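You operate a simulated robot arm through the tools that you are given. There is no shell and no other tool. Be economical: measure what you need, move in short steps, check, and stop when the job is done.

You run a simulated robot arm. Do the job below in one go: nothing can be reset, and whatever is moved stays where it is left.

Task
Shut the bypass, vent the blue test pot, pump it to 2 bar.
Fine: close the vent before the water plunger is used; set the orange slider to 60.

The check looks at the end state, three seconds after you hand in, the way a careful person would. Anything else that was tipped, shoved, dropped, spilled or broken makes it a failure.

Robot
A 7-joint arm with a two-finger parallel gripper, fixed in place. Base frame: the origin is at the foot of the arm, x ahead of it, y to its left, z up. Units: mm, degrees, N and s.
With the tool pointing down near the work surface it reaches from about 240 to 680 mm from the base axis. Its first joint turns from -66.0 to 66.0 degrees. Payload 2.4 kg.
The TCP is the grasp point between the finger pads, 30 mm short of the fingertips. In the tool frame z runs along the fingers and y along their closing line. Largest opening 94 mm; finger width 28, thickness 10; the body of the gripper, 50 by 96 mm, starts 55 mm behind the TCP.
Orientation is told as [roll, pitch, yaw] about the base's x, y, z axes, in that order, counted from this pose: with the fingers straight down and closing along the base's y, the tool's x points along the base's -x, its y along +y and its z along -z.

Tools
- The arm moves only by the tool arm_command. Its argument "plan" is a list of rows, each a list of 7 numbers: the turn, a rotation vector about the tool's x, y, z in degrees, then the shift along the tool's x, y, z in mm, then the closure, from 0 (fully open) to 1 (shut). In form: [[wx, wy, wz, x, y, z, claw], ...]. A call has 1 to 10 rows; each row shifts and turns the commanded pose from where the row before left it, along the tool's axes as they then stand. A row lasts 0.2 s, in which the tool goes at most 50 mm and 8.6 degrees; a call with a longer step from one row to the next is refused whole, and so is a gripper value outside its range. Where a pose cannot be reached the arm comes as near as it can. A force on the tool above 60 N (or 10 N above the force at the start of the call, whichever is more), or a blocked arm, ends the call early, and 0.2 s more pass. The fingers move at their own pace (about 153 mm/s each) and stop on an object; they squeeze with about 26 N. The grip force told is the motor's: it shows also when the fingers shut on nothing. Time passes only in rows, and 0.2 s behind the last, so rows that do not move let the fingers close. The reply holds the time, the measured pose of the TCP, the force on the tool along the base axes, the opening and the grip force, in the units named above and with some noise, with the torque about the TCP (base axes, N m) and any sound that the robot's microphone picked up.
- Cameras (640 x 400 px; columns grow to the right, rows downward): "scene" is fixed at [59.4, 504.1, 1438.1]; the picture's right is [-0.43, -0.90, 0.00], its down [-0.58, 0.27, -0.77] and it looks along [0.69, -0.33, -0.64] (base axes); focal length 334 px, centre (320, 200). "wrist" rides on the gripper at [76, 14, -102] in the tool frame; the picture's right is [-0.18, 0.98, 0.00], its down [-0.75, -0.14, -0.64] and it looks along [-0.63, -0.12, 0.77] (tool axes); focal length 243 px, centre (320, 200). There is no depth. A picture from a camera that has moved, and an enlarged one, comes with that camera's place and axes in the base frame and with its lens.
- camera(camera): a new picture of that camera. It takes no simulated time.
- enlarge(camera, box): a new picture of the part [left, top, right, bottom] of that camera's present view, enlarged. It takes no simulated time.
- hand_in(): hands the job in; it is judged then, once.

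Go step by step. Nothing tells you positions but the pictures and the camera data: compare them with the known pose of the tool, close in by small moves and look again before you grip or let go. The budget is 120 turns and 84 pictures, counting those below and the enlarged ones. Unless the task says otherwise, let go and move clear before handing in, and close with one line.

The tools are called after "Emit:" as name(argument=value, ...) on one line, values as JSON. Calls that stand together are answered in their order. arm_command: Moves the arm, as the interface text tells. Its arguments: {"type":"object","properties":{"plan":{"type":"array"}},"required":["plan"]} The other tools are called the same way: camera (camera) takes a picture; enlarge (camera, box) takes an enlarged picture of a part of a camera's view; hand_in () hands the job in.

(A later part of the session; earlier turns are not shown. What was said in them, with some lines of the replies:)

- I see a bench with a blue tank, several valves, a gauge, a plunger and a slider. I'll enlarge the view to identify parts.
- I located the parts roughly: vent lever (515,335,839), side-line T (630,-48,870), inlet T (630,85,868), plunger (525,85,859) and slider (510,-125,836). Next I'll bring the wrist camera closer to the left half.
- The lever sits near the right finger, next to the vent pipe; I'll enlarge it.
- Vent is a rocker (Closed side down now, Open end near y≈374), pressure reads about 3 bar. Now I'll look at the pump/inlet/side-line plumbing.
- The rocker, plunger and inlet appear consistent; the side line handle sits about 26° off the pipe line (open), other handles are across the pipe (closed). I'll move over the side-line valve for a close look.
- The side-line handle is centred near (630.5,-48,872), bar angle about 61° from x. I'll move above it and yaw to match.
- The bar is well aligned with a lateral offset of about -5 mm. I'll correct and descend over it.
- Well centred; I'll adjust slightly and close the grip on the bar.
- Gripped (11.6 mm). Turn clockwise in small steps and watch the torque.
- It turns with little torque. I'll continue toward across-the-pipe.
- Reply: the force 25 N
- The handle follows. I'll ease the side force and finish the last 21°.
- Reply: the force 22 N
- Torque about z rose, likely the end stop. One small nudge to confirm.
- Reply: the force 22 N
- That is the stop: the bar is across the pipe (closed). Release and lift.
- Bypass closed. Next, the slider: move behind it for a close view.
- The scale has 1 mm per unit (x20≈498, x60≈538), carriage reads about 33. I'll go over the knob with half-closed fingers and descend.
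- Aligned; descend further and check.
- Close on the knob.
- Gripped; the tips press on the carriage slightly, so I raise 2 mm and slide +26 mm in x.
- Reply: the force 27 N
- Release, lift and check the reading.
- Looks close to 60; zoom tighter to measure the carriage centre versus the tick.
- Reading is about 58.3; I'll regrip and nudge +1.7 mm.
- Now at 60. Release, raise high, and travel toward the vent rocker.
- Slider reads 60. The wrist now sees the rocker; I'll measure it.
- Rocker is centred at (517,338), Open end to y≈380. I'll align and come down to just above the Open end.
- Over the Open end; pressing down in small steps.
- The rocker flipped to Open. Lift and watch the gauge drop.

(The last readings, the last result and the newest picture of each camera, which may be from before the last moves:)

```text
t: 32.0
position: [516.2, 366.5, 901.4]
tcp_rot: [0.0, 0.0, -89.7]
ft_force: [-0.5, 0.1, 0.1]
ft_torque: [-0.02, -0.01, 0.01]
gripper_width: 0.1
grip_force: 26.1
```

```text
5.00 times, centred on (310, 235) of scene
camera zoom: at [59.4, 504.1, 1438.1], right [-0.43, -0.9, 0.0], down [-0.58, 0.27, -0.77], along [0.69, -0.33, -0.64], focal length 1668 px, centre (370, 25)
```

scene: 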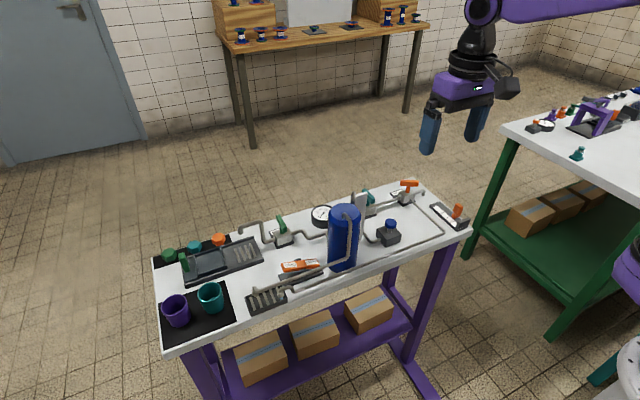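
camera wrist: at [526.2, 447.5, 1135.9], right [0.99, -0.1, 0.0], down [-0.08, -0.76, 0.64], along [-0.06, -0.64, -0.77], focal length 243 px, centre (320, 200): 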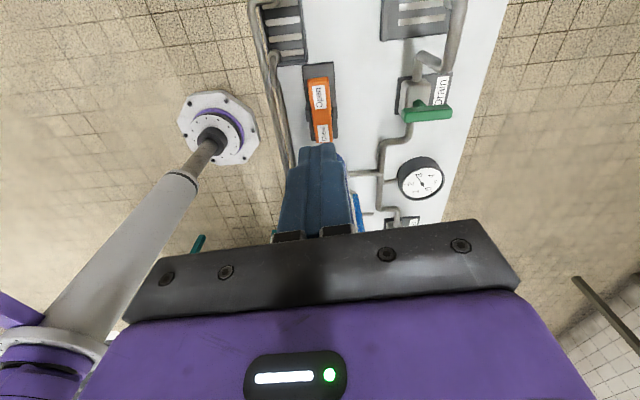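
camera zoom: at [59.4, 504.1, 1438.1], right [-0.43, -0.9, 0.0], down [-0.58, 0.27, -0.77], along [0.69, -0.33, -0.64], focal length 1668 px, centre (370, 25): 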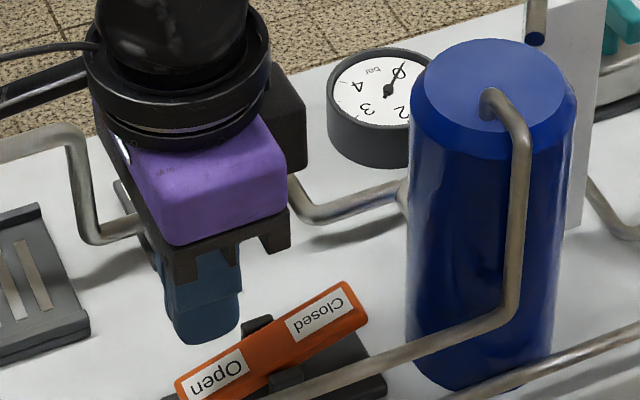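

Gauge fell to 0. Now move over the Closed end (y≈311) and press.

Emit:
arm_command(plan=[[0, 0, 0, -28, 0, 0, 1], [0, 0, 0, -27, 1, 0, 1], [0, 0, 0, 0, 0, 10, 1], [0, 0, 0, 0, 0, 6, 1]])

Emit:
enlarge(camera="scene", box=[270, 195, 350, 275])

```text
t: 33.0
position: [517.6, 312.8, 884.3]
tcp_rot: [0.2, 0.1, -89.6]
ft_force: [-0.5, 5.0, 3.4]
ft_torque: [-0.52, -0.02, -0.07]
gripper_width: 0.2
grip_force: 25.7
```

```text
5.00 times, centred on (310, 235) of scene
camera zoom: at [59.3, 504.2, 1438.0], right [-0.43, -0.9, 0.0], down [-0.58, 0.27, -0.77], along [0.7, -0.33, -0.64], focal length 1668 px, centre (370, 25)
```

zoom: 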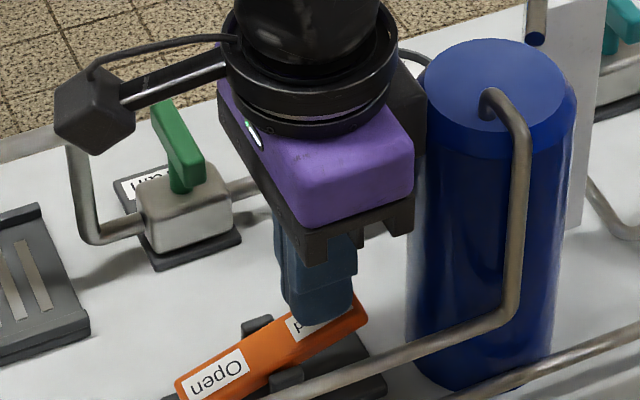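

A light side force suggests the gripper body touches the tank; back off 7 mm in y first.

Emit:
arm_command(plan=[[0, 0, 0, 7, 0, -2, 1], [0, 0, 0, 0, 0, 0, 1]])

Emit:
enlarge(camera="scene", box=[270, 195, 350, 275])

```text
t: 33.6
position: [518.5, 317.9, 885.4]
tcp_rot: [-0.1, 0.0, -89.8]
ft_force: [-0.2, 0.3, -0.4]
ft_torque: [-0.03, -0.01, 0.01]
gripper_width: 0.0
grip_force: 26.4
```

```text
5.00 times, centred on (310, 235) of scene
camera zoom: at [59.4, 504.1, 1438.1], right [-0.43, -0.9, 0.0], down [-0.58, 0.27, -0.77], along [0.69, -0.33, -0.64], focal length 1668 px, centre (370, 25)
```

zoom: 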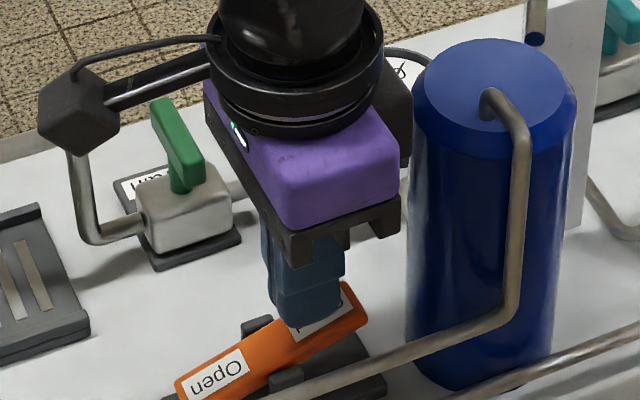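

Free now. Press down here in small steps.

Emit:
arm_command(plan=[[0, 0, 0, 0, 0, 4, 1], [0, 0, 0, 0, 0, 4, 1], [0, 0, 0, 0, 0, 4, 1], [0, 0, 0, 0, 0, 4, 1]])

Emit:
enlarge(camera="scene", box=[270, 195, 350, 275])

```text
t: 34.6
position: [519.5, 316.8, 872.3]
tcp_rot: [0.1, 0.1, -89.7]
ft_force: [-6.9, -7.4, 21.8]
ft_torque: [0.09, 0.26, 0.09]
gripper_width: 0.2
grip_force: 25.2
```

```text
5.00 times, centred on (310, 235) of scene
camera zoom: at [58.9, 503.7, 1438.3], right [-0.43, -0.9, 0.0], down [-0.58, 0.27, -0.77], along [0.7, -0.33, -0.64], focal length 1668 px, centre (370, 25)
```

zoom: 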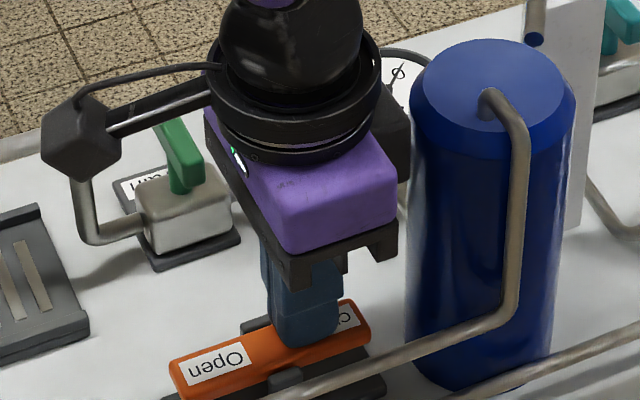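

It's moving; press a little more.

Emit:
arm_command(plan=[[0, 0, 0, 0, 0, 2, 1], [0, 0, 0, 0, 0, 2, 1], [0, 0, 0, 0, 0, 0, 1]])

Emit:
enlarge(camera="scene", box=[270, 225, 350, 275])

```text
t: 35.2
position: [520.0, 316.4, 871.1]
tcp_rot: [-0.1, 0.0, -89.7]
ft_force: [-4.5, -3.5, 13.0]
ft_torque: [0.01, 0.1, 0.12]
gripper_width: 0.0
grip_force: 26.4
stopped in row 2: the force on the tool passed its limit at 64 N (the readings are from after the stop); the commanded pose is now the measured one
```

```text
8.00 times, centred on (310, 250) of scene
camera zoom: at [59.1, 503.9, 1438.2], right [-0.43, -0.9, 0.0], down [-0.58, 0.27, -0.77], along [0.7, -0.33, -0.64], focal length 2670 px, centre (400, -200)
```

zoom: 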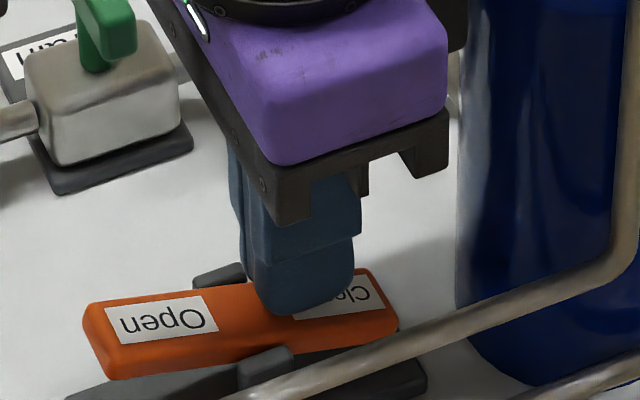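

Hit the stop. Lift and verify it rests on Closed.

Emit:
arm_command(plan=[[0, 0, 0, 2, 0, -20, 1], [0, 0, 0, 30, 0, -30, 1], [0, 0, 0, 30, 0, -50, 1], [0, 0, 0, 0, 0, -50, 1]])

Emit:
enlarge(camera="scene", box=[270, 245, 334, 285])

Emit:
enlarge(camera="scene", box=[300, 195, 348, 235])

```text
refused: row 3 steps farther than a row can; nothing moved
```

```text
10.00 times, centred on (302, 265) of scene
camera zoom: at [59.1, 503.9, 1438.2], right [-0.43, -0.9, 0.0], down [-0.58, 0.27, -0.77], along [0.7, -0.33, -0.64], focal length 3337 px, centre (500, -450)
```

zoom: 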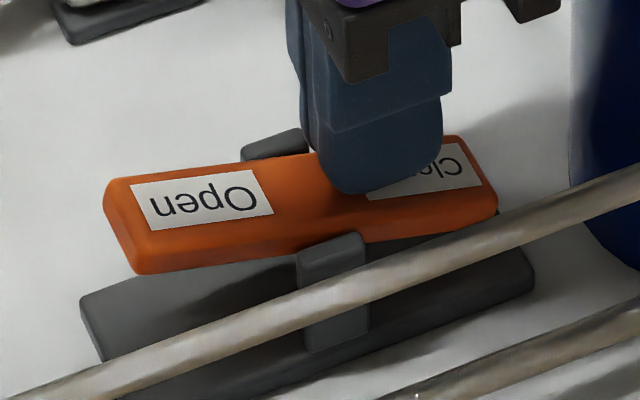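

```text
10.00 times, centred on (324, 215) of scene
camera zoom: at [59.1, 503.9, 1438.2], right [-0.43, -0.9, 0.0], down [-0.58, 0.27, -0.77], along [0.7, -0.33, -0.64], focal length 3337 px, centre (280, 50)
```

zoom: 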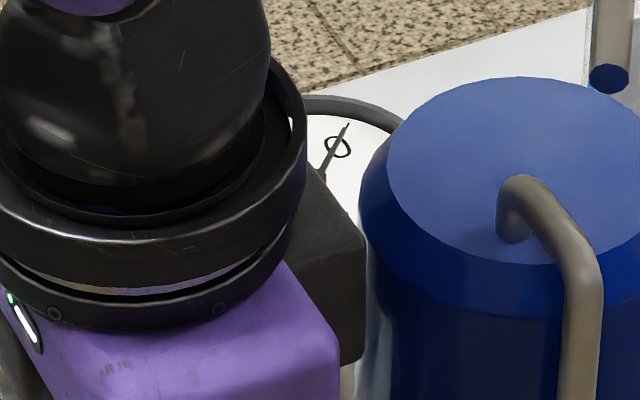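

The rocker matches its original Closed position and the pot is at 0. Lift, go over to the plunger, and unwind the yaw.

Emit:
arm_command(plan=[[0, 0, 0, 2, 0, -20, 1], [0, 0, 0, 30, 0, -30, 1], [0, 0, 0, 0, 0, -50, 1], [0, 0, 0, 0, 0, -50, 1], [0, 0, 0, 0, 0, -20, 1], [0, 0, -8, 0, 0, 0, 1], [0, 0, -8, 0, 0, 0, 1], [0, 0, -8, 0, 0, 0, 1], [0, 0, -8, 0, 0, 0, 1], [0, 0, -8, 0, 0, 0, 1]])

Emit:
arm_command(plan=[[0, 0, -8.3, 0, 0, 0, 1], [0, 0, -8.3, 0, 0, 0, 1], [0, 0, -8.3, 0, 0, 0, 1], [0, 0, -8.3, 0, 0, 0, 1], [0, 0, -8.3, 0, 0, 0, 1], [0, 0, -8.3, 0, 0, 0, 1]])

```text
t: 37.4
position: [518.7, 348.5, 1040.3]
tcp_rot: [0.0, -0.2, -49.6]
ft_force: [-0.3, -0.4, -0.2]
ft_torque: [0.0, 0.03, -0.02]
gripper_width: 0.0
grip_force: 25.9
```

```text
t: 38.8
position: [519.3, 349.6, 1039.8]
tcp_rot: [-0.1, 0.0, 0.2]
ft_force: [0.2, -0.3, -0.2]
ft_torque: [-0.01, -0.02, -0.01]
gripper_width: 0.1
grip_force: 26.0
```

Emit:
arm_command(plan=[[0, 0, 0, 7, -44, 0, 1], [0, 0, 0, 7, -44, 0, 1], [0, 0, 0, 7, -44, 0, 1], [0, 0, 0, 7, -44, 0, 1], [0, 0, 0, 7, -44, 0, 1], [0, 0, 0, 5, -44, 0, 1]])

Emit:
enlarge(camera="wrist", box=[220, 70, 460, 220])

Emit:
enlarge(camera="scene", box=[300, 180, 412, 250])

```text
t: 40.2
position: [481.3, 86.1, 1039.7]
tcp_rot: [-0.1, 0.0, 0.0]
ft_force: [0.7, 0.0, -0.2]
ft_torque: [0.02, 0.0, -0.03]
gripper_width: 0.0
grip_force: 26.0
```

```text
2.67 times, centred on (340, 145) of wrist
camera zoom: at [403.4, 101.2, 1141.4], right [0.18, 0.98, 0.0], down [0.75, -0.14, 0.64], along [0.63, -0.12, -0.77], focal length 647 px, centre (267, 347)
```

zoom: 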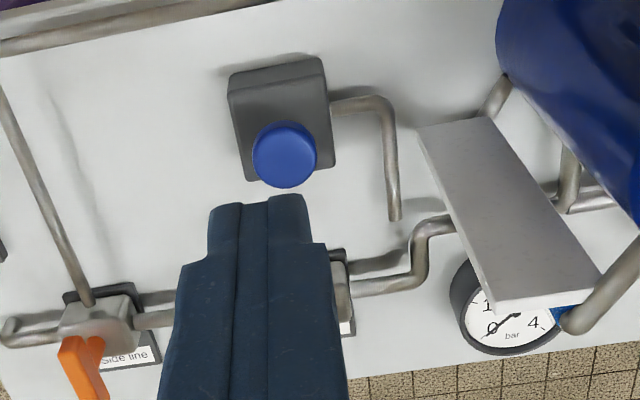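

```text
5.71 times, centred on (356, 215) of scene
camera zoom: at [59.4, 504.1, 1438.1], right [-0.43, -0.9, 0.0], down [-0.58, 0.27, -0.77], along [0.7, -0.33, -0.64], focal length 1907 px, centre (114, 114)
```

zoom: 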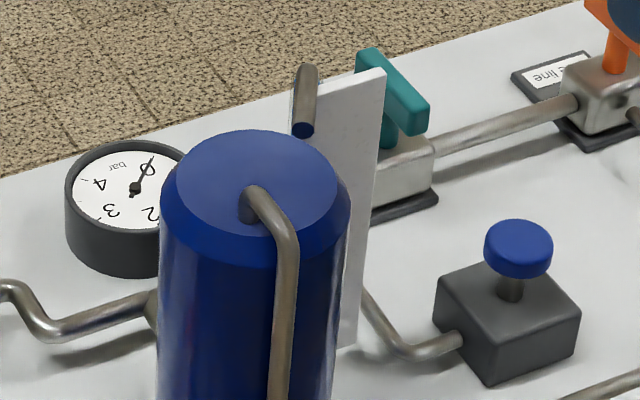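

Pot reads 0; bypass, vent and drain are shut. I'll go just above the plunger knob at (524,86) and check before pressing.

Emit:
arm_command(plan=[[0, 0, 0, -43.2, 0, 0, 1], [0, 0, 0, 0, 0, 50, 1], [0, 0, 0, 0, 0, 50, 1], [0, 0, 0, 0, 0, 40, 1]])

Emit:
enlarge(camera="scene", box=[300, 180, 412, 250])

Emit:
enlarge(camera="wrist", box=[220, 70, 460, 220])

```text
t: 41.2
position: [522.9, 84.4, 900.0]
tcp_rot: [0.0, 0.0, 0.0]
ft_force: [0.1, 0.4, 0.2]
ft_torque: [0.02, -0.04, 0.0]
gripper_width: 0.0
grip_force: 26.2
```

```text
5.71 times, centred on (356, 215) of scene
camera zoom: at [59.4, 504.1, 1438.1], right [-0.43, -0.9, 0.0], down [-0.58, 0.27, -0.77], along [0.69, -0.33, -0.64], focal length 1907 px, centre (114, 114)
```

zoom: 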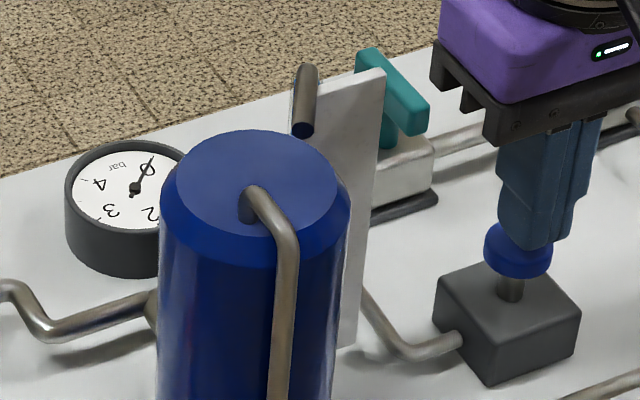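

```text
2.67 times, centred on (340, 145) of wrist
camera zoom: at [445.1, 100.2, 1001.4], right [0.18, 0.98, 0.0], down [0.75, -0.14, 0.64], along [0.63, -0.12, -0.77], focal length 647 px, centre (267, 347)
```

zoom: 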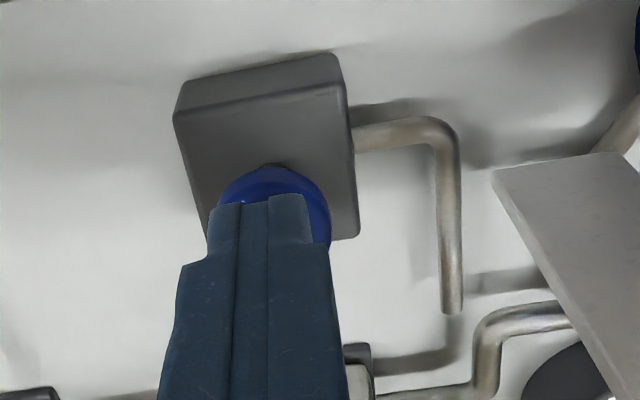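

Positioned over the knob. Pressing gently.

Emit:
arm_command(plan=[[0, 0, 0, -1, 1, 4, 1], [0, 0, 0, 0, 0, 3, 1], [0, 0, 0, 0, 0, 3, 1], [0, 0, 0, 0, 0, 3, 1]])

Emit:
enlarge(camera="scene", box=[300, 180, 412, 250])

```text
t: 42.2
position: [523.9, 85.8, 887.9]
tcp_rot: [-0.1, -0.1, -0.1]
ft_force: [-1.1, 0.7, 3.3]
ft_torque: [0.01, 0.02, -0.01]
gripper_width: 0.1
grip_force: 26.1
```

```text
5.71 times, centred on (356, 215) of scene
camera zoom: at [59.3, 504.1, 1438.1], right [-0.43, -0.9, 0.0], down [-0.58, 0.27, -0.77], along [0.7, -0.33, -0.64], focal length 1907 px, centre (114, 114)
```

zoom: 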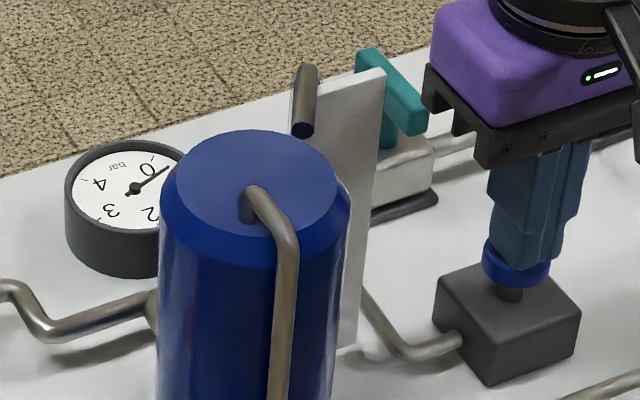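

The gauge already rises a little, so the pump works with inlet shut. Continue pressing gradually.

Emit:
arm_command(plan=[[0, 0, 0, 0, 0, 2, 1], [0, 0, 0, 0, 0, 2, 1], [0, 0, 0, 0, 0, 0, 1]])

Emit:
enlarge(camera="scene", box=[300, 195, 348, 235])

```text
t: 43.0
position: [523.7, 86.3, 882.7]
tcp_rot: [-0.1, 0.0, 0.0]
ft_force: [-0.4, -1.8, 4.2]
ft_torque: [-0.06, -0.04, 0.01]
gripper_width: 0.0
grip_force: 26.2
```

```text
10.00 times, centred on (324, 215) of scene
camera zoom: at [59.3, 504.0, 1438.1], right [-0.43, -0.9, 0.0], down [-0.58, 0.27, -0.77], along [0.7, -0.33, -0.64], focal length 3337 px, centre (280, 50)
```

zoom: 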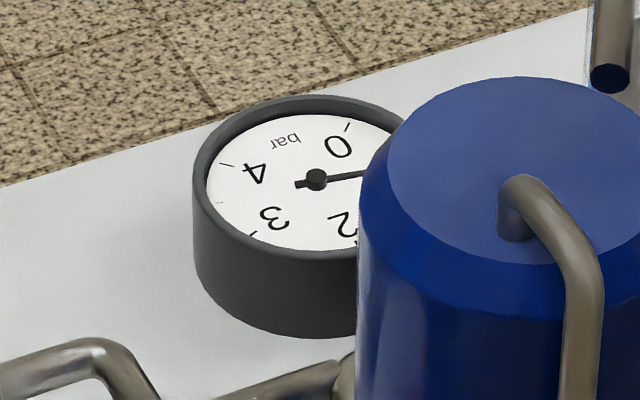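

About 1 bar now. Continue in small increments.

Emit:
arm_command(plan=[[0, 0, 0, 0, 0, 2, 1], [0, 0, 0, 0, 0, 2, 1], [0, 0, 0, 0, 0, 1, 1], [0, 0, 0, 0, 0, 0, 1]])

Emit:
enlarge(camera="scene", box=[300, 195, 348, 235])

```text
t: 44.0
position: [523.4, 86.7, 877.5]
tcp_rot: [-0.1, 0.0, 0.0]
ft_force: [1.1, -1.6, 5.9]
ft_torque: [-0.05, -0.06, 0.0]
gripper_width: 0.2
grip_force: 25.4
heard: click
```

```text
10.00 times, centred on (324, 215) of scene
camera zoom: at [59.3, 504.0, 1438.1], right [-0.43, -0.9, 0.0], down [-0.58, 0.27, -0.77], along [0.7, -0.33, -0.64], focal length 3337 px, centre (280, 50)
```

zoom: 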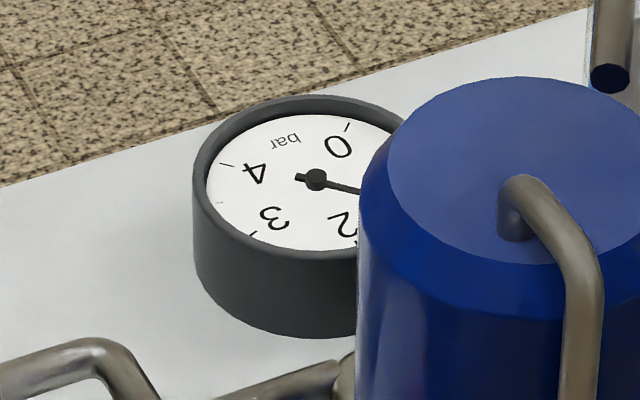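

A click, end of stroke perhaps, near 1.2 bar. Lift and see whether pressure holds.

Emit:
arm_command(plan=[[0, 0, 0, 0, 0, -8, 1], [0, 0, 0, 0, 0, -8, 1], [0, 0, 0, 0, 0, -4, 1], [0, 0, 0, 0, 0, 0, 1], [0, 0, 0, 0, 0, 0, 1], [0, 0, 0, 0, 0, 0, 1]])

Emit:
enlarge(camera="scene", box=[300, 180, 412, 250])

```text
t: 45.4
position: [524.2, 86.1, 898.6]
tcp_rot: [-0.2, 0.0, 0.1]
ft_force: [0.3, 0.3, 0.2]
ft_torque: [-0.01, -0.01, 0.0]
gripper_width: 0.0
grip_force: 26.3
```

```text
5.71 times, centred on (356, 215) of scene
camera zoom: at [59.4, 504.1, 1438.1], right [-0.43, -0.9, 0.0], down [-0.58, 0.27, -0.77], along [0.69, -0.33, -0.64], focal length 1907 px, centre (114, 114)
```

zoom: 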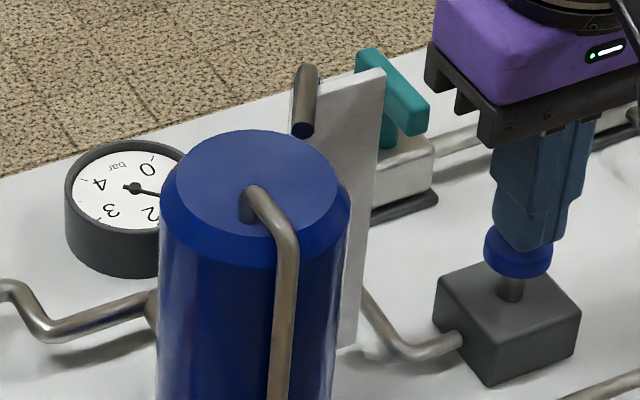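

Pressure holds at about 1.28 bar (≈0.088 bar per mm of stroke from z≈892). I need about 8 mm of a second stroke; approach it slightly short.

Emit:
arm_command(plan=[[0, 0, 0, 0, 0, 4, 1], [0, 0, 0, 0, 0, 4, 1], [0, 0, 0, 0, 0, 3, 1], [0, 0, 0, 0, 0, 1, 1], [0, 0, 0, 0, 0, 0, 1]])

Emit:
enlarge(camera="scene", box=[300, 195, 348, 235])

```text
t: 46.6
position: [524.7, 87.1, 885.6]
tcp_rot: [-0.1, 0.1, 0.0]
ft_force: [-0.6, -1.0, 3.3]
ft_torque: [-0.02, -0.03, 0.0]
gripper_width: 0.0
grip_force: 26.0
```

```text
10.00 times, centred on (324, 215) of scene
camera zoom: at [59.4, 504.0, 1438.1], right [-0.43, -0.9, 0.0], down [-0.58, 0.27, -0.77], along [0.7, -0.33, -0.64], focal length 3337 px, centre (280, 50)
```

zoom: 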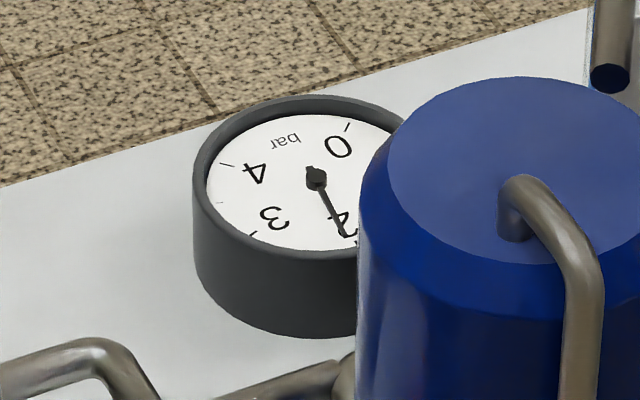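

Needle is at roughly 2.0–2.1. Lift and read closely.

Emit:
arm_command(plan=[[0, 0, 0, 0, 0, -15, 1], [0, 0, 0, 0, 0, -40, 1], [0, 0, 0, 20, 0, -40, 1], [0, 0, 0, 20, 0, -40, 1], [0, 0, 0, 0, 0, 0, 1], [0, 0, 0, 0, 0, 0, 1]])

Emit:
enlarge(camera="scene", box=[312, 203, 344, 223])

Emit:
enlarge(camera="wrist", box=[350, 130, 478, 210])

```text
t: 48.0
position: [485.3, 86.7, 1022.0]
tcp_rot: [-0.2, -0.1, 0.0]
ft_force: [0.0, 0.6, 0.3]
ft_torque: [-0.05, -0.01, -0.01]
gripper_width: 0.0
grip_force: 26.0
```

```text
16.00 times, centred on (328, 213) of scene
camera zoom: at [59.4, 504.1, 1438.1], right [-0.43, -0.9, 0.0], down [-0.58, 0.27, -0.77], along [0.69, -0.33, -0.64], focal length 5339 px, centre (192, -8)
```

zoom: 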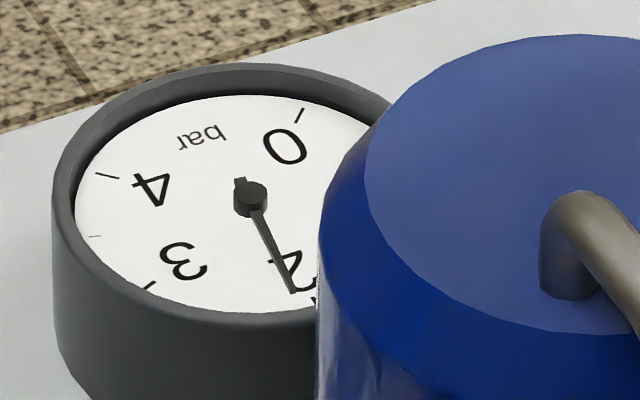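

```text
5.00 times, centred on (414, 170) of wrist
camera zoom: at [407.4, 102.5, 1124.0], right [0.18, 0.98, 0.0], down [0.75, -0.14, 0.64], along [0.63, -0.12, -0.77], focal length 1213 px, centre (-150, 350)
```

zoom: 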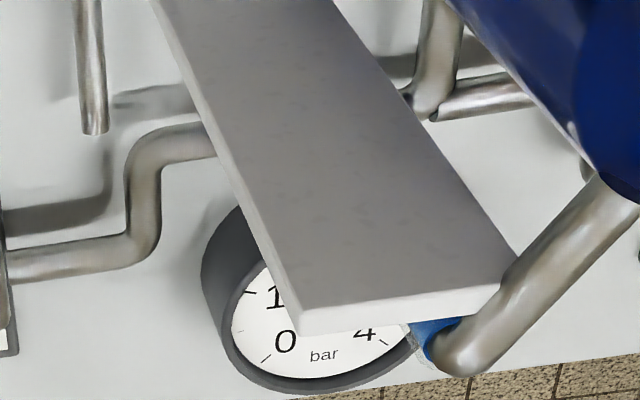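

The needle looks a bit above 2 (≈2.1); I want an accurate unobstructed reading. I'll move to where the wrist camera sees the gauge past the tank.

Emit:
arm_command(plan=[[0, 0, 0, -6, 42, -18, 1], [0, 0, 0, -6, 42, 0, 1], [0, 0, 0, -6, 42, 0, 1], [0, 0, 0, -6, 42, 0, 1], [0, 0, 0, -6, 42, 0, 1], [0, 0, 0, -5, 43, 0, 1]])

Emit:
enlarge(camera="wrist", box=[222, 160, 286, 210])

```text
t: 49.4
position: [520.0, 337.6, 1039.2]
tcp_rot: [0.1, 0.1, -0.1]
ft_force: [-1.1, -0.6, 1.1]
ft_torque: [0.0, 0.01, 0.01]
gripper_width: 0.0
grip_force: 25.7
```

```text
8.00 times, centred on (254, 185) of wrist
camera zoom: at [442.4, 353.7, 1141.1], right [0.19, 0.98, 0.0], down [0.75, -0.14, 0.64], along [0.63, -0.12, -0.77], focal length 1941 px, centre (848, 320)
```

zoom: 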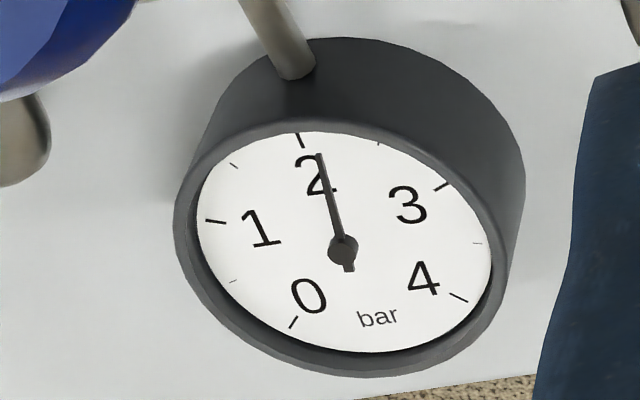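

Reading is about 2.1 by the ticks. There's ample budget, so I'll vent again and re-pump more precisely; first yaw back for the rocker.

Emit:
arm_command(plan=[[0, 0, 8.5, 0, 0, 0, 1], [0, 0, 8.5, 0, 0, 0, 1], [0, 0, 8.5, 0, 0, 0, 1], [0, 0, 8.5, 0, 0, 0, 1], [0, 0, 8.5, 0, 0, 0, 1], [0, 0, 8.5, 0, 0, 0, 1], [0, 0, 8.5, 0, 0, 0, 1], [0, 0, 8.5, 0, 0, 0, 1], [0, 0, 8.5, 0, 0, 0, 1], [0, 0, 8.5, 0, 0, 0, 1]])

Emit:
arm_command(plan=[[0, 0, 5, 0, 0, 0, 1], [0, 0, 0, 28, -2, 30, 1], [0, 0, 0, 0, 0, 45, 1], [0, 0, 0, 0, 0, 40, 1], [0, 0, 0, 0, 0, 34, 1], [0, 0, 0, 0, 0, 0, 1]])

```text
t: 51.6
position: [519.0, 338.7, 1038.5]
tcp_rot: [0.0, -0.1, -85.2]
ft_force: [-0.1, 0.4, 0.4]
ft_torque: [0.06, 0.0, 0.0]
gripper_width: 0.2
grip_force: 25.9
```

```text
t: 53.0
position: [518.0, 366.8, 889.5]
tcp_rot: [0.0, 0.0, -90.0]
ft_force: [-0.4, 0.5, -0.4]
ft_torque: [-0.02, 0.02, -0.03]
gripper_width: 0.1
grip_force: 26.1
```

Press Open as before.

Emit:
arm_command(plan=[[0, 0, 0, 0, 0, 10, 1], [0, 0, 0, 0, 0, 7, 1], [0, 0, 0, 0, 0, 3, 1], [0, 0, 0, 0, 0, 3, 1], [0, 0, 0, 0, 0, 2.5, 1], [0, 0, 0, 0, 0, 0, 1]])

Emit:
arm_command(plan=[[0, 0, 0, 0, 0, -20, 1], [0, 0, 0, 0, 0, -15, 1], [0, 0, 0, -24, 0, 0, 1], [0, 0, 0, -24, 2, 0, 1], [0, 0, 0, 0, 0, 0, 1], [0, 0, 0, 0, 0, 0, 1], [0, 0, 0, 0, 0, 0, 1]])

Emit:
enlarge(camera="scene", box=[270, 195, 350, 275])

```text
t: 54.4
position: [516.4, 368.6, 864.6]
tcp_rot: [0.1, 0.0, -90.1]
ft_force: [-3.9, 1.0, 19.1]
ft_torque: [-0.24, 0.13, -0.02]
gripper_width: 0.0
grip_force: 25.9
```

```text
t: 56.0
position: [517.3, 319.6, 900.7]
tcp_rot: [0.1, -0.1, -90.0]
ft_force: [-0.1, -0.3, -0.2]
ft_torque: [0.01, 0.01, -0.02]
gripper_width: 0.0
grip_force: 26.0
```

```text
5.00 times, centred on (310, 235) of scene
camera zoom: at [59.4, 504.1, 1438.1], right [-0.43, -0.9, 0.0], down [-0.58, 0.27, -0.77], along [0.69, -0.33, -0.64], focal length 1668 px, centre (370, 25)
```

zoom: 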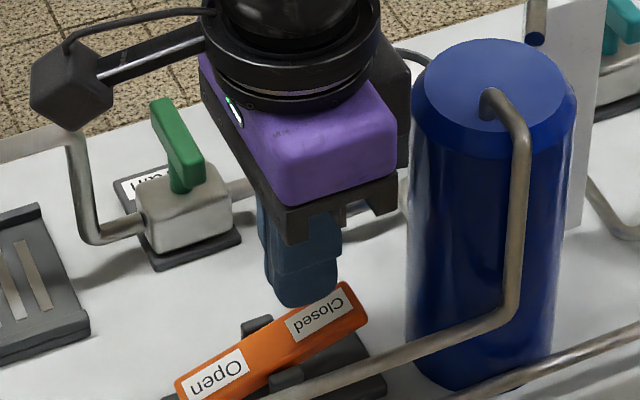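

Open again. Now at y≈319, press the Closed side down.

Emit:
arm_command(plan=[[0, 0, 0, 0, 0, 13, 1], [0, 0, 0, 0, 0, 4, 1], [0, 0, 0, 0, 0, 4, 1], [0, 0, 0, 0, 0, 4, 1], [0, 0, 0, 0, 0, 3, 1], [0, 0, 0, 0, 0, 1.5, 1], [0, 0, 0, 0, 0, 0, 1]])

Emit:
enlarge(camera="scene", box=[270, 245, 334, 285])

```text
t: 57.6
position: [519.0, 318.0, 872.0]
tcp_rot: [0.1, 0.1, -90.0]
ft_force: [-11.0, -8.6, 31.8]
ft_torque: [0.2, 0.33, 0.13]
gripper_width: 0.0
grip_force: 25.9
```

```text
10.00 times, centred on (302, 265) of scene
camera zoom: at [58.6, 503.5, 1438.3], right [-0.43, -0.9, 0.0], down [-0.58, 0.27, -0.77], along [0.7, -0.33, -0.64], focal length 3337 px, centre (500, -450)
```

zoom: 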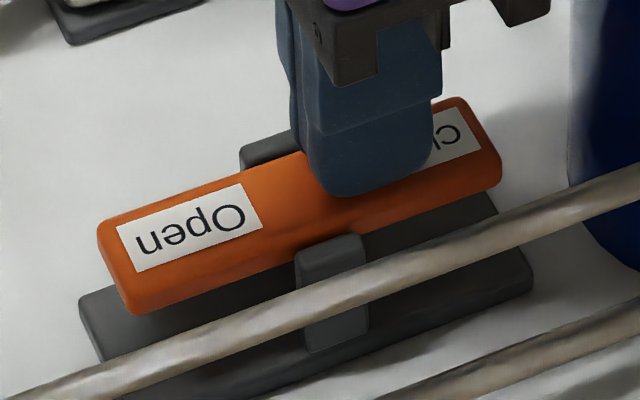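

Nearly level, not yet over; press a bit more.

Emit:
arm_command(plan=[[0, 0, 0, -1, 0, 2, 1], [0, 0, 0, 0, 0, 2, 1], [0, 0, 0, 0, 0, 0, 1]])

Emit:
enlarge(camera="scene", box=[270, 245, 334, 285])

```text
t: 58.1
position: [520.3, 319.2, 871.6]
tcp_rot: [0.2, 0.1, -90.0]
ft_force: [-3.5, -2.9, 8.8]
ft_torque: [0.07, 0.09, 0.03]
gripper_width: 0.0
grip_force: 26.1
stopped in row 2: the force on the tool passed its limit at 63 N (the readings are from after the stop); the commanded pose is now the measured one
```

```text
10.00 times, centred on (302, 265) of scene
camera zoom: at [59.2, 503.9, 1438.1], right [-0.43, -0.9, 0.0], down [-0.58, 0.27, -0.77], along [0.7, -0.33, -0.64], focal length 3337 px, centre (500, -450)
```

zoom: 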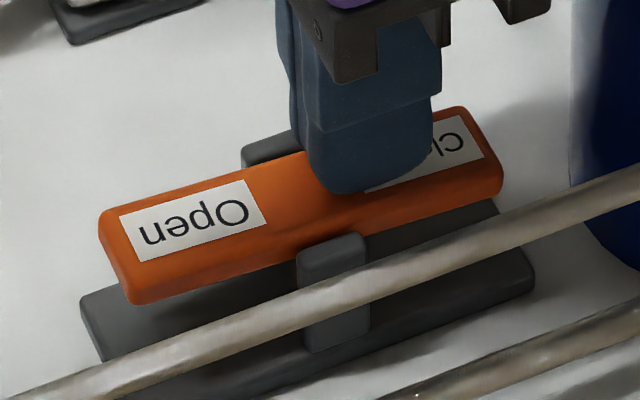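

Leverage is slightly too short here; lift a bit, shift 3.5 mm toward the tank and press again.

Emit:
arm_command(plan=[[0, 0, 0, 0, -1, -6, 1], [0, 0, 0, -3.5, -1, 0, 1], [0, 0, 0, 0, 0, 3, 1], [0, 0, 0, 0, 0, 2, 1], [0, 0, 0, 0, 0, 2, 1], [0, 0, 0, 0, 0, 1, 1]])

Emit:
enlarge(camera="scene", box=[270, 245, 334, 285])

```text
t: 59.5
position: [518.1, 314.3, 870.0]
tcp_rot: [0.1, 0.0, -89.9]
ft_force: [-8.6, -7.3, 19.5]
ft_torque: [0.04, 0.2, 0.15]
gripper_width: 0.0
grip_force: 26.1
```

```text
10.00 times, centred on (302, 265) of scene
camera zoom: at [58.9, 503.7, 1438.3], right [-0.43, -0.9, 0.0], down [-0.58, 0.27, -0.77], along [0.7, -0.33, -0.64], focal length 3337 px, centre (500, -450)
```

zoom: 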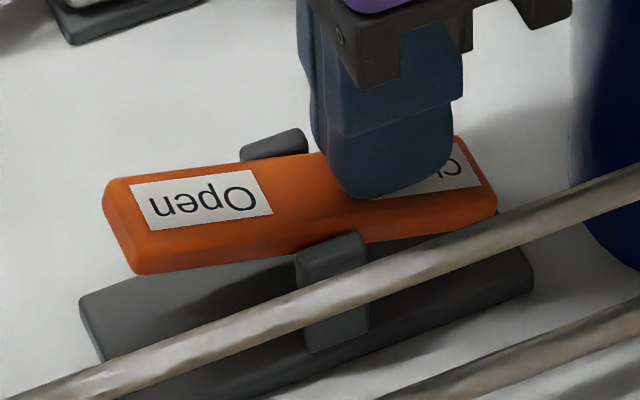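

Flipped to Closed (identical to the initial pose). Lift, unwind yaw and return over the plunger.

Emit:
arm_command(plan=[[0, 0, 0, 2, 0, -20, 1], [0, 0, 0, 30, 0, -30, 1], [0, 0, 0, 0, 0, -50, 1], [0, 0, 0, 0, 0, -50, 1], [0, 0, 0, 0, 0, -20, 1], [0, 0, -8, 0, 0, 0, 1], [0, 0, -8, 0, 0, 0, 1], [0, 0, -8, 0, 0, 0, 1], [0, 0, -8, 0, 0, 0, 1], [0, 0, -8, 0, 0, 0, 1]])

Emit:
arm_command(plan=[[0, 0, -8.3, 0, 0, 0, 1], [0, 0, -8.3, 0, 0, 0, 1], [0, 0, -8.3, 0, 0, 0, 1], [0, 0, -8.3, 0, 0, 0, 1], [0, 0, -8.3, 0, 0, 0, 1], [0, 0, -8.4, 0, 0, 0, 1]])

Emit:
enlarge(camera="wrist", box=[222, 160, 286, 210])

```text
t: 61.7
position: [518.2, 348.3, 1039.0]
tcp_rot: [0.2, -0.2, -49.9]
ft_force: [-0.3, 0.1, 0.3]
ft_torque: [-0.01, -0.02, 0.01]
gripper_width: 0.0
grip_force: 25.8
```

```text
t: 63.1
position: [517.6, 347.5, 1038.7]
tcp_rot: [0.1, -0.3, 0.0]
ft_force: [0.0, -0.4, -0.3]
ft_torque: [-0.02, 0.02, -0.01]
gripper_width: 0.1
grip_force: 25.8
```

```text
8.00 times, centred on (254, 185) of wrist
camera zoom: at [439.9, 363.2, 1140.3], right [0.18, 0.98, 0.0], down [0.75, -0.14, 0.64], along [0.63, -0.12, -0.77], focal length 1941 px, centre (848, 320)
```

zoom: 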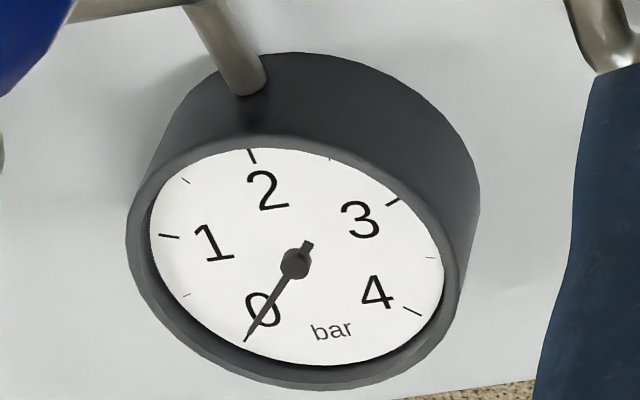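

Gauge at 0, vent closed. Go to the plunger.

Emit:
arm_command(plan=[[0, 0, 0, 0, -44, 0, 1], [0, 0, 0, 0, -44, 0, 1], [0, 0, 0, 0, -44, 0, 1], [0, 0, 0, 0, -44, 0, 1], [0, 0, 0, 0, -44, 0, 1], [0, 0, 0, -6.5, -41.5, 0, 1], [0, 0, 0, 0, 0, 49, 1], [0, 0, 0, 0, 0, 49, 1], [0, 0, 0, 0, 0, 40, 1]])

```text
t: 65.1
position: [523.9, 86.1, 899.7]
tcp_rot: [0.1, -0.2, -0.1]
ft_force: [0.2, -0.5, -0.1]
ft_torque: [-0.02, -0.01, 0.0]
gripper_width: 0.1
grip_force: 26.1
```

First full stroke.

Emit:
arm_command(plan=[[0, 0, 0, 0, 0, 6, 1], [0, 0, 0, 0, 0, 4, 1], [0, 0, 0, 0, 0, 4, 1], [0, 0, 0, 0, 0, 4, 1], [0, 0, 0, 0, 0, 4, 1], [0, 0, 0, 0, 0, 0, 1]])

Emit:
arm_command(plan=[[0, 0, 0, 0, 0, -8, 1], [0, 0, 0, 0, 0, -8, 1], [0, 0, 0, 0, 0, -6, 1], [0, 0, 0, 0, 0, 0, 1], [0, 0, 0, 0, 0, 0, 1]])

Emit:
enlarge(camera="scene", box=[312, 203, 344, 223])

```text
t: 66.5
position: [523.9, 87.0, 878.8]
tcp_rot: [0.0, -0.3, -0.1]
ft_force: [-1.3, -0.6, 5.1]
ft_torque: [0.0, 0.06, -0.04]
gripper_width: 0.0
grip_force: 26.3
heard: click
```

```text
t: 67.7
position: [523.0, 86.2, 900.7]
tcp_rot: [0.1, -0.3, -0.1]
ft_force: [0.2, 0.6, 0.1]
ft_torque: [-0.01, -0.01, -0.05]
gripper_width: 0.0
grip_force: 26.4
```

```text
16.00 times, centred on (328, 213) of scene
camera zoom: at [59.4, 504.1, 1438.1], right [-0.43, -0.9, 0.0], down [-0.58, 0.27, -0.77], along [0.69, -0.33, -0.64], focal length 5339 px, centre (192, -8)
```

zoom: 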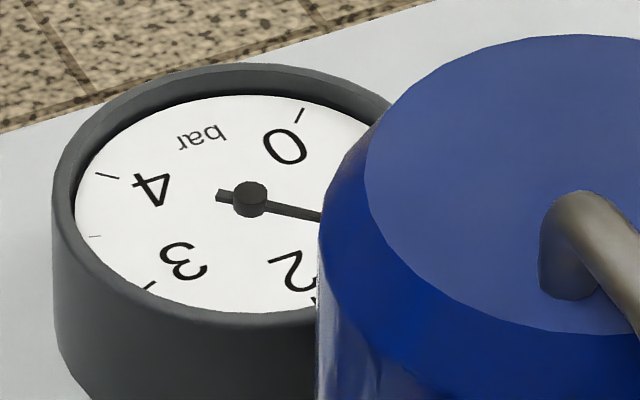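

1.30 bar. Second stroke: stop at about z 888 and read.

Emit:
arm_command(plan=[[0, 0, 0, 0, 0, 5, 1], [0, 0, 0, 0, 0, 3, 1], [0, 0, 0, 0, 0, 2, 1], [0, 0, 0, 0, 0, 1.5, 1], [0, 0, 0, 0, 0, 0, 1], [0, 0, 0, 0, 0, 0, 1]])

Emit:
enlarge(camera="scene", box=[312, 203, 344, 223])

```text
t: 69.1
position: [524.0, 84.9, 890.4]
tcp_rot: [0.1, -0.1, -0.1]
ft_force: [-0.3, 1.0, 2.2]
ft_torque: [-0.02, -0.02, -0.04]
gripper_width: 0.1
grip_force: 25.4
```

```text
16.00 times, centred on (328, 213) of scene
camera zoom: at [59.4, 504.1, 1438.1], right [-0.43, -0.9, 0.0], down [-0.58, 0.27, -0.77], along [0.7, -0.33, -0.64], focal length 5339 px, centre (192, -8)
```

zoom: 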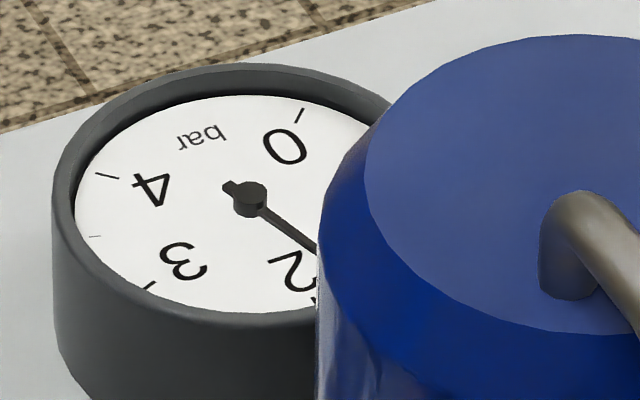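

About 1.72; 2.7 mm more.

Emit:
arm_command(plan=[[0, 0, 0, 0, 0, 1.5, 1], [0, 0, 0, 0, 0, 1.2, 1], [0, 0, 0, 0, 0, 0, 1], [0, 0, 0, 0, 0, 0, 1]])

Emit:
enlarge(camera="scene", box=[312, 203, 344, 223])

```text
t: 70.1
position: [524.4, 86.4, 886.5]
tcp_rot: [0.1, -0.2, -0.1]
ft_force: [-1.1, 0.4, 2.1]
ft_torque: [-0.02, 0.02, 0.02]
gripper_width: 0.1
grip_force: 26.2
```

```text
16.00 times, centred on (328, 213) of scene
camera zoom: at [59.3, 504.1, 1438.1], right [-0.43, -0.9, 0.0], down [-0.58, 0.27, -0.77], along [0.7, -0.33, -0.64], focal length 5339 px, centre (192, -8)
```

zoom: 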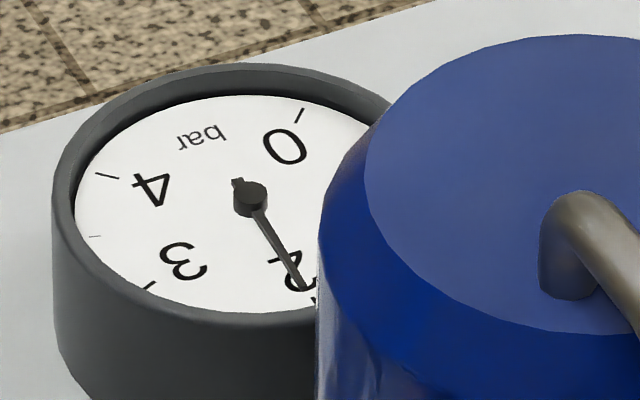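

About 2.03 bar. Lift clear and verify.

Emit:
arm_command(plan=[[0, 0, 0, 0, 0, -15, 1], [0, 0, 0, 0, 0, -40, 1], [0, 0, 0, 0, 0, -45, 1], [0, 0, 0, 0, 0, -45, 1], [0, 0, 0, 30, 0, -30, 1], [0, 0, 0, 40, 0, 0, 1], [0, 0, 0, 0, 0, 0, 1], [0, 0, 0, 0, 0, 0, 1]])

Emit:
enlarge(camera="scene", box=[312, 203, 344, 223])

Emit:
camera(camera="scene")

```text
t: 71.9
position: [454.0, 85.4, 1061.1]
tcp_rot: [0.1, -0.2, -0.1]
ft_force: [-0.5, -1.2, -0.3]
ft_torque: [-0.06, 0.0, 0.02]
gripper_width: 0.0
grip_force: 26.0
```

```text
16.00 times, centred on (328, 213) of scene
camera zoom: at [59.4, 504.1, 1438.1], right [-0.43, -0.9, 0.0], down [-0.58, 0.27, -0.77], along [0.69, -0.33, -0.64], focal length 5339 px, centre (192, -8)
```

zoom: 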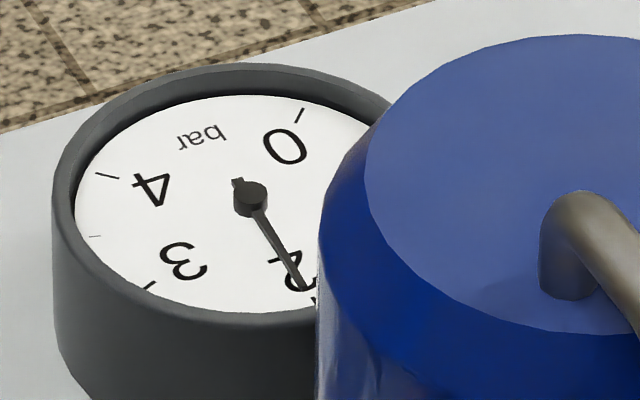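

```text
13 pictures are left
```

scene: 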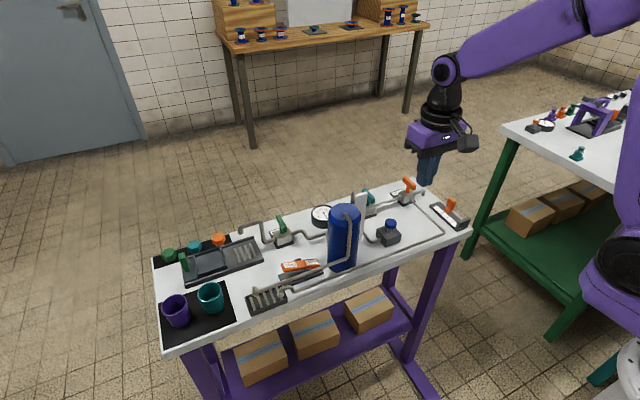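

The pot holds about 2 bar, with the bypass across the pipe, the vent on Closed, the slider at 60 and nothing else disturbed. Handing in.

Emit:
hand_in()

```text
The job is handed in.
```

The job is handed in: the bypass (the valve labelled "Side line") is shut, the blue pot was vented to 0, the vent was closed before pumping, the pot reads about 2.0 bar, and the orange slider is at 60. The first pump-up read about 2.1 bar, so I vented the pot, closed the vent and pumped it again.
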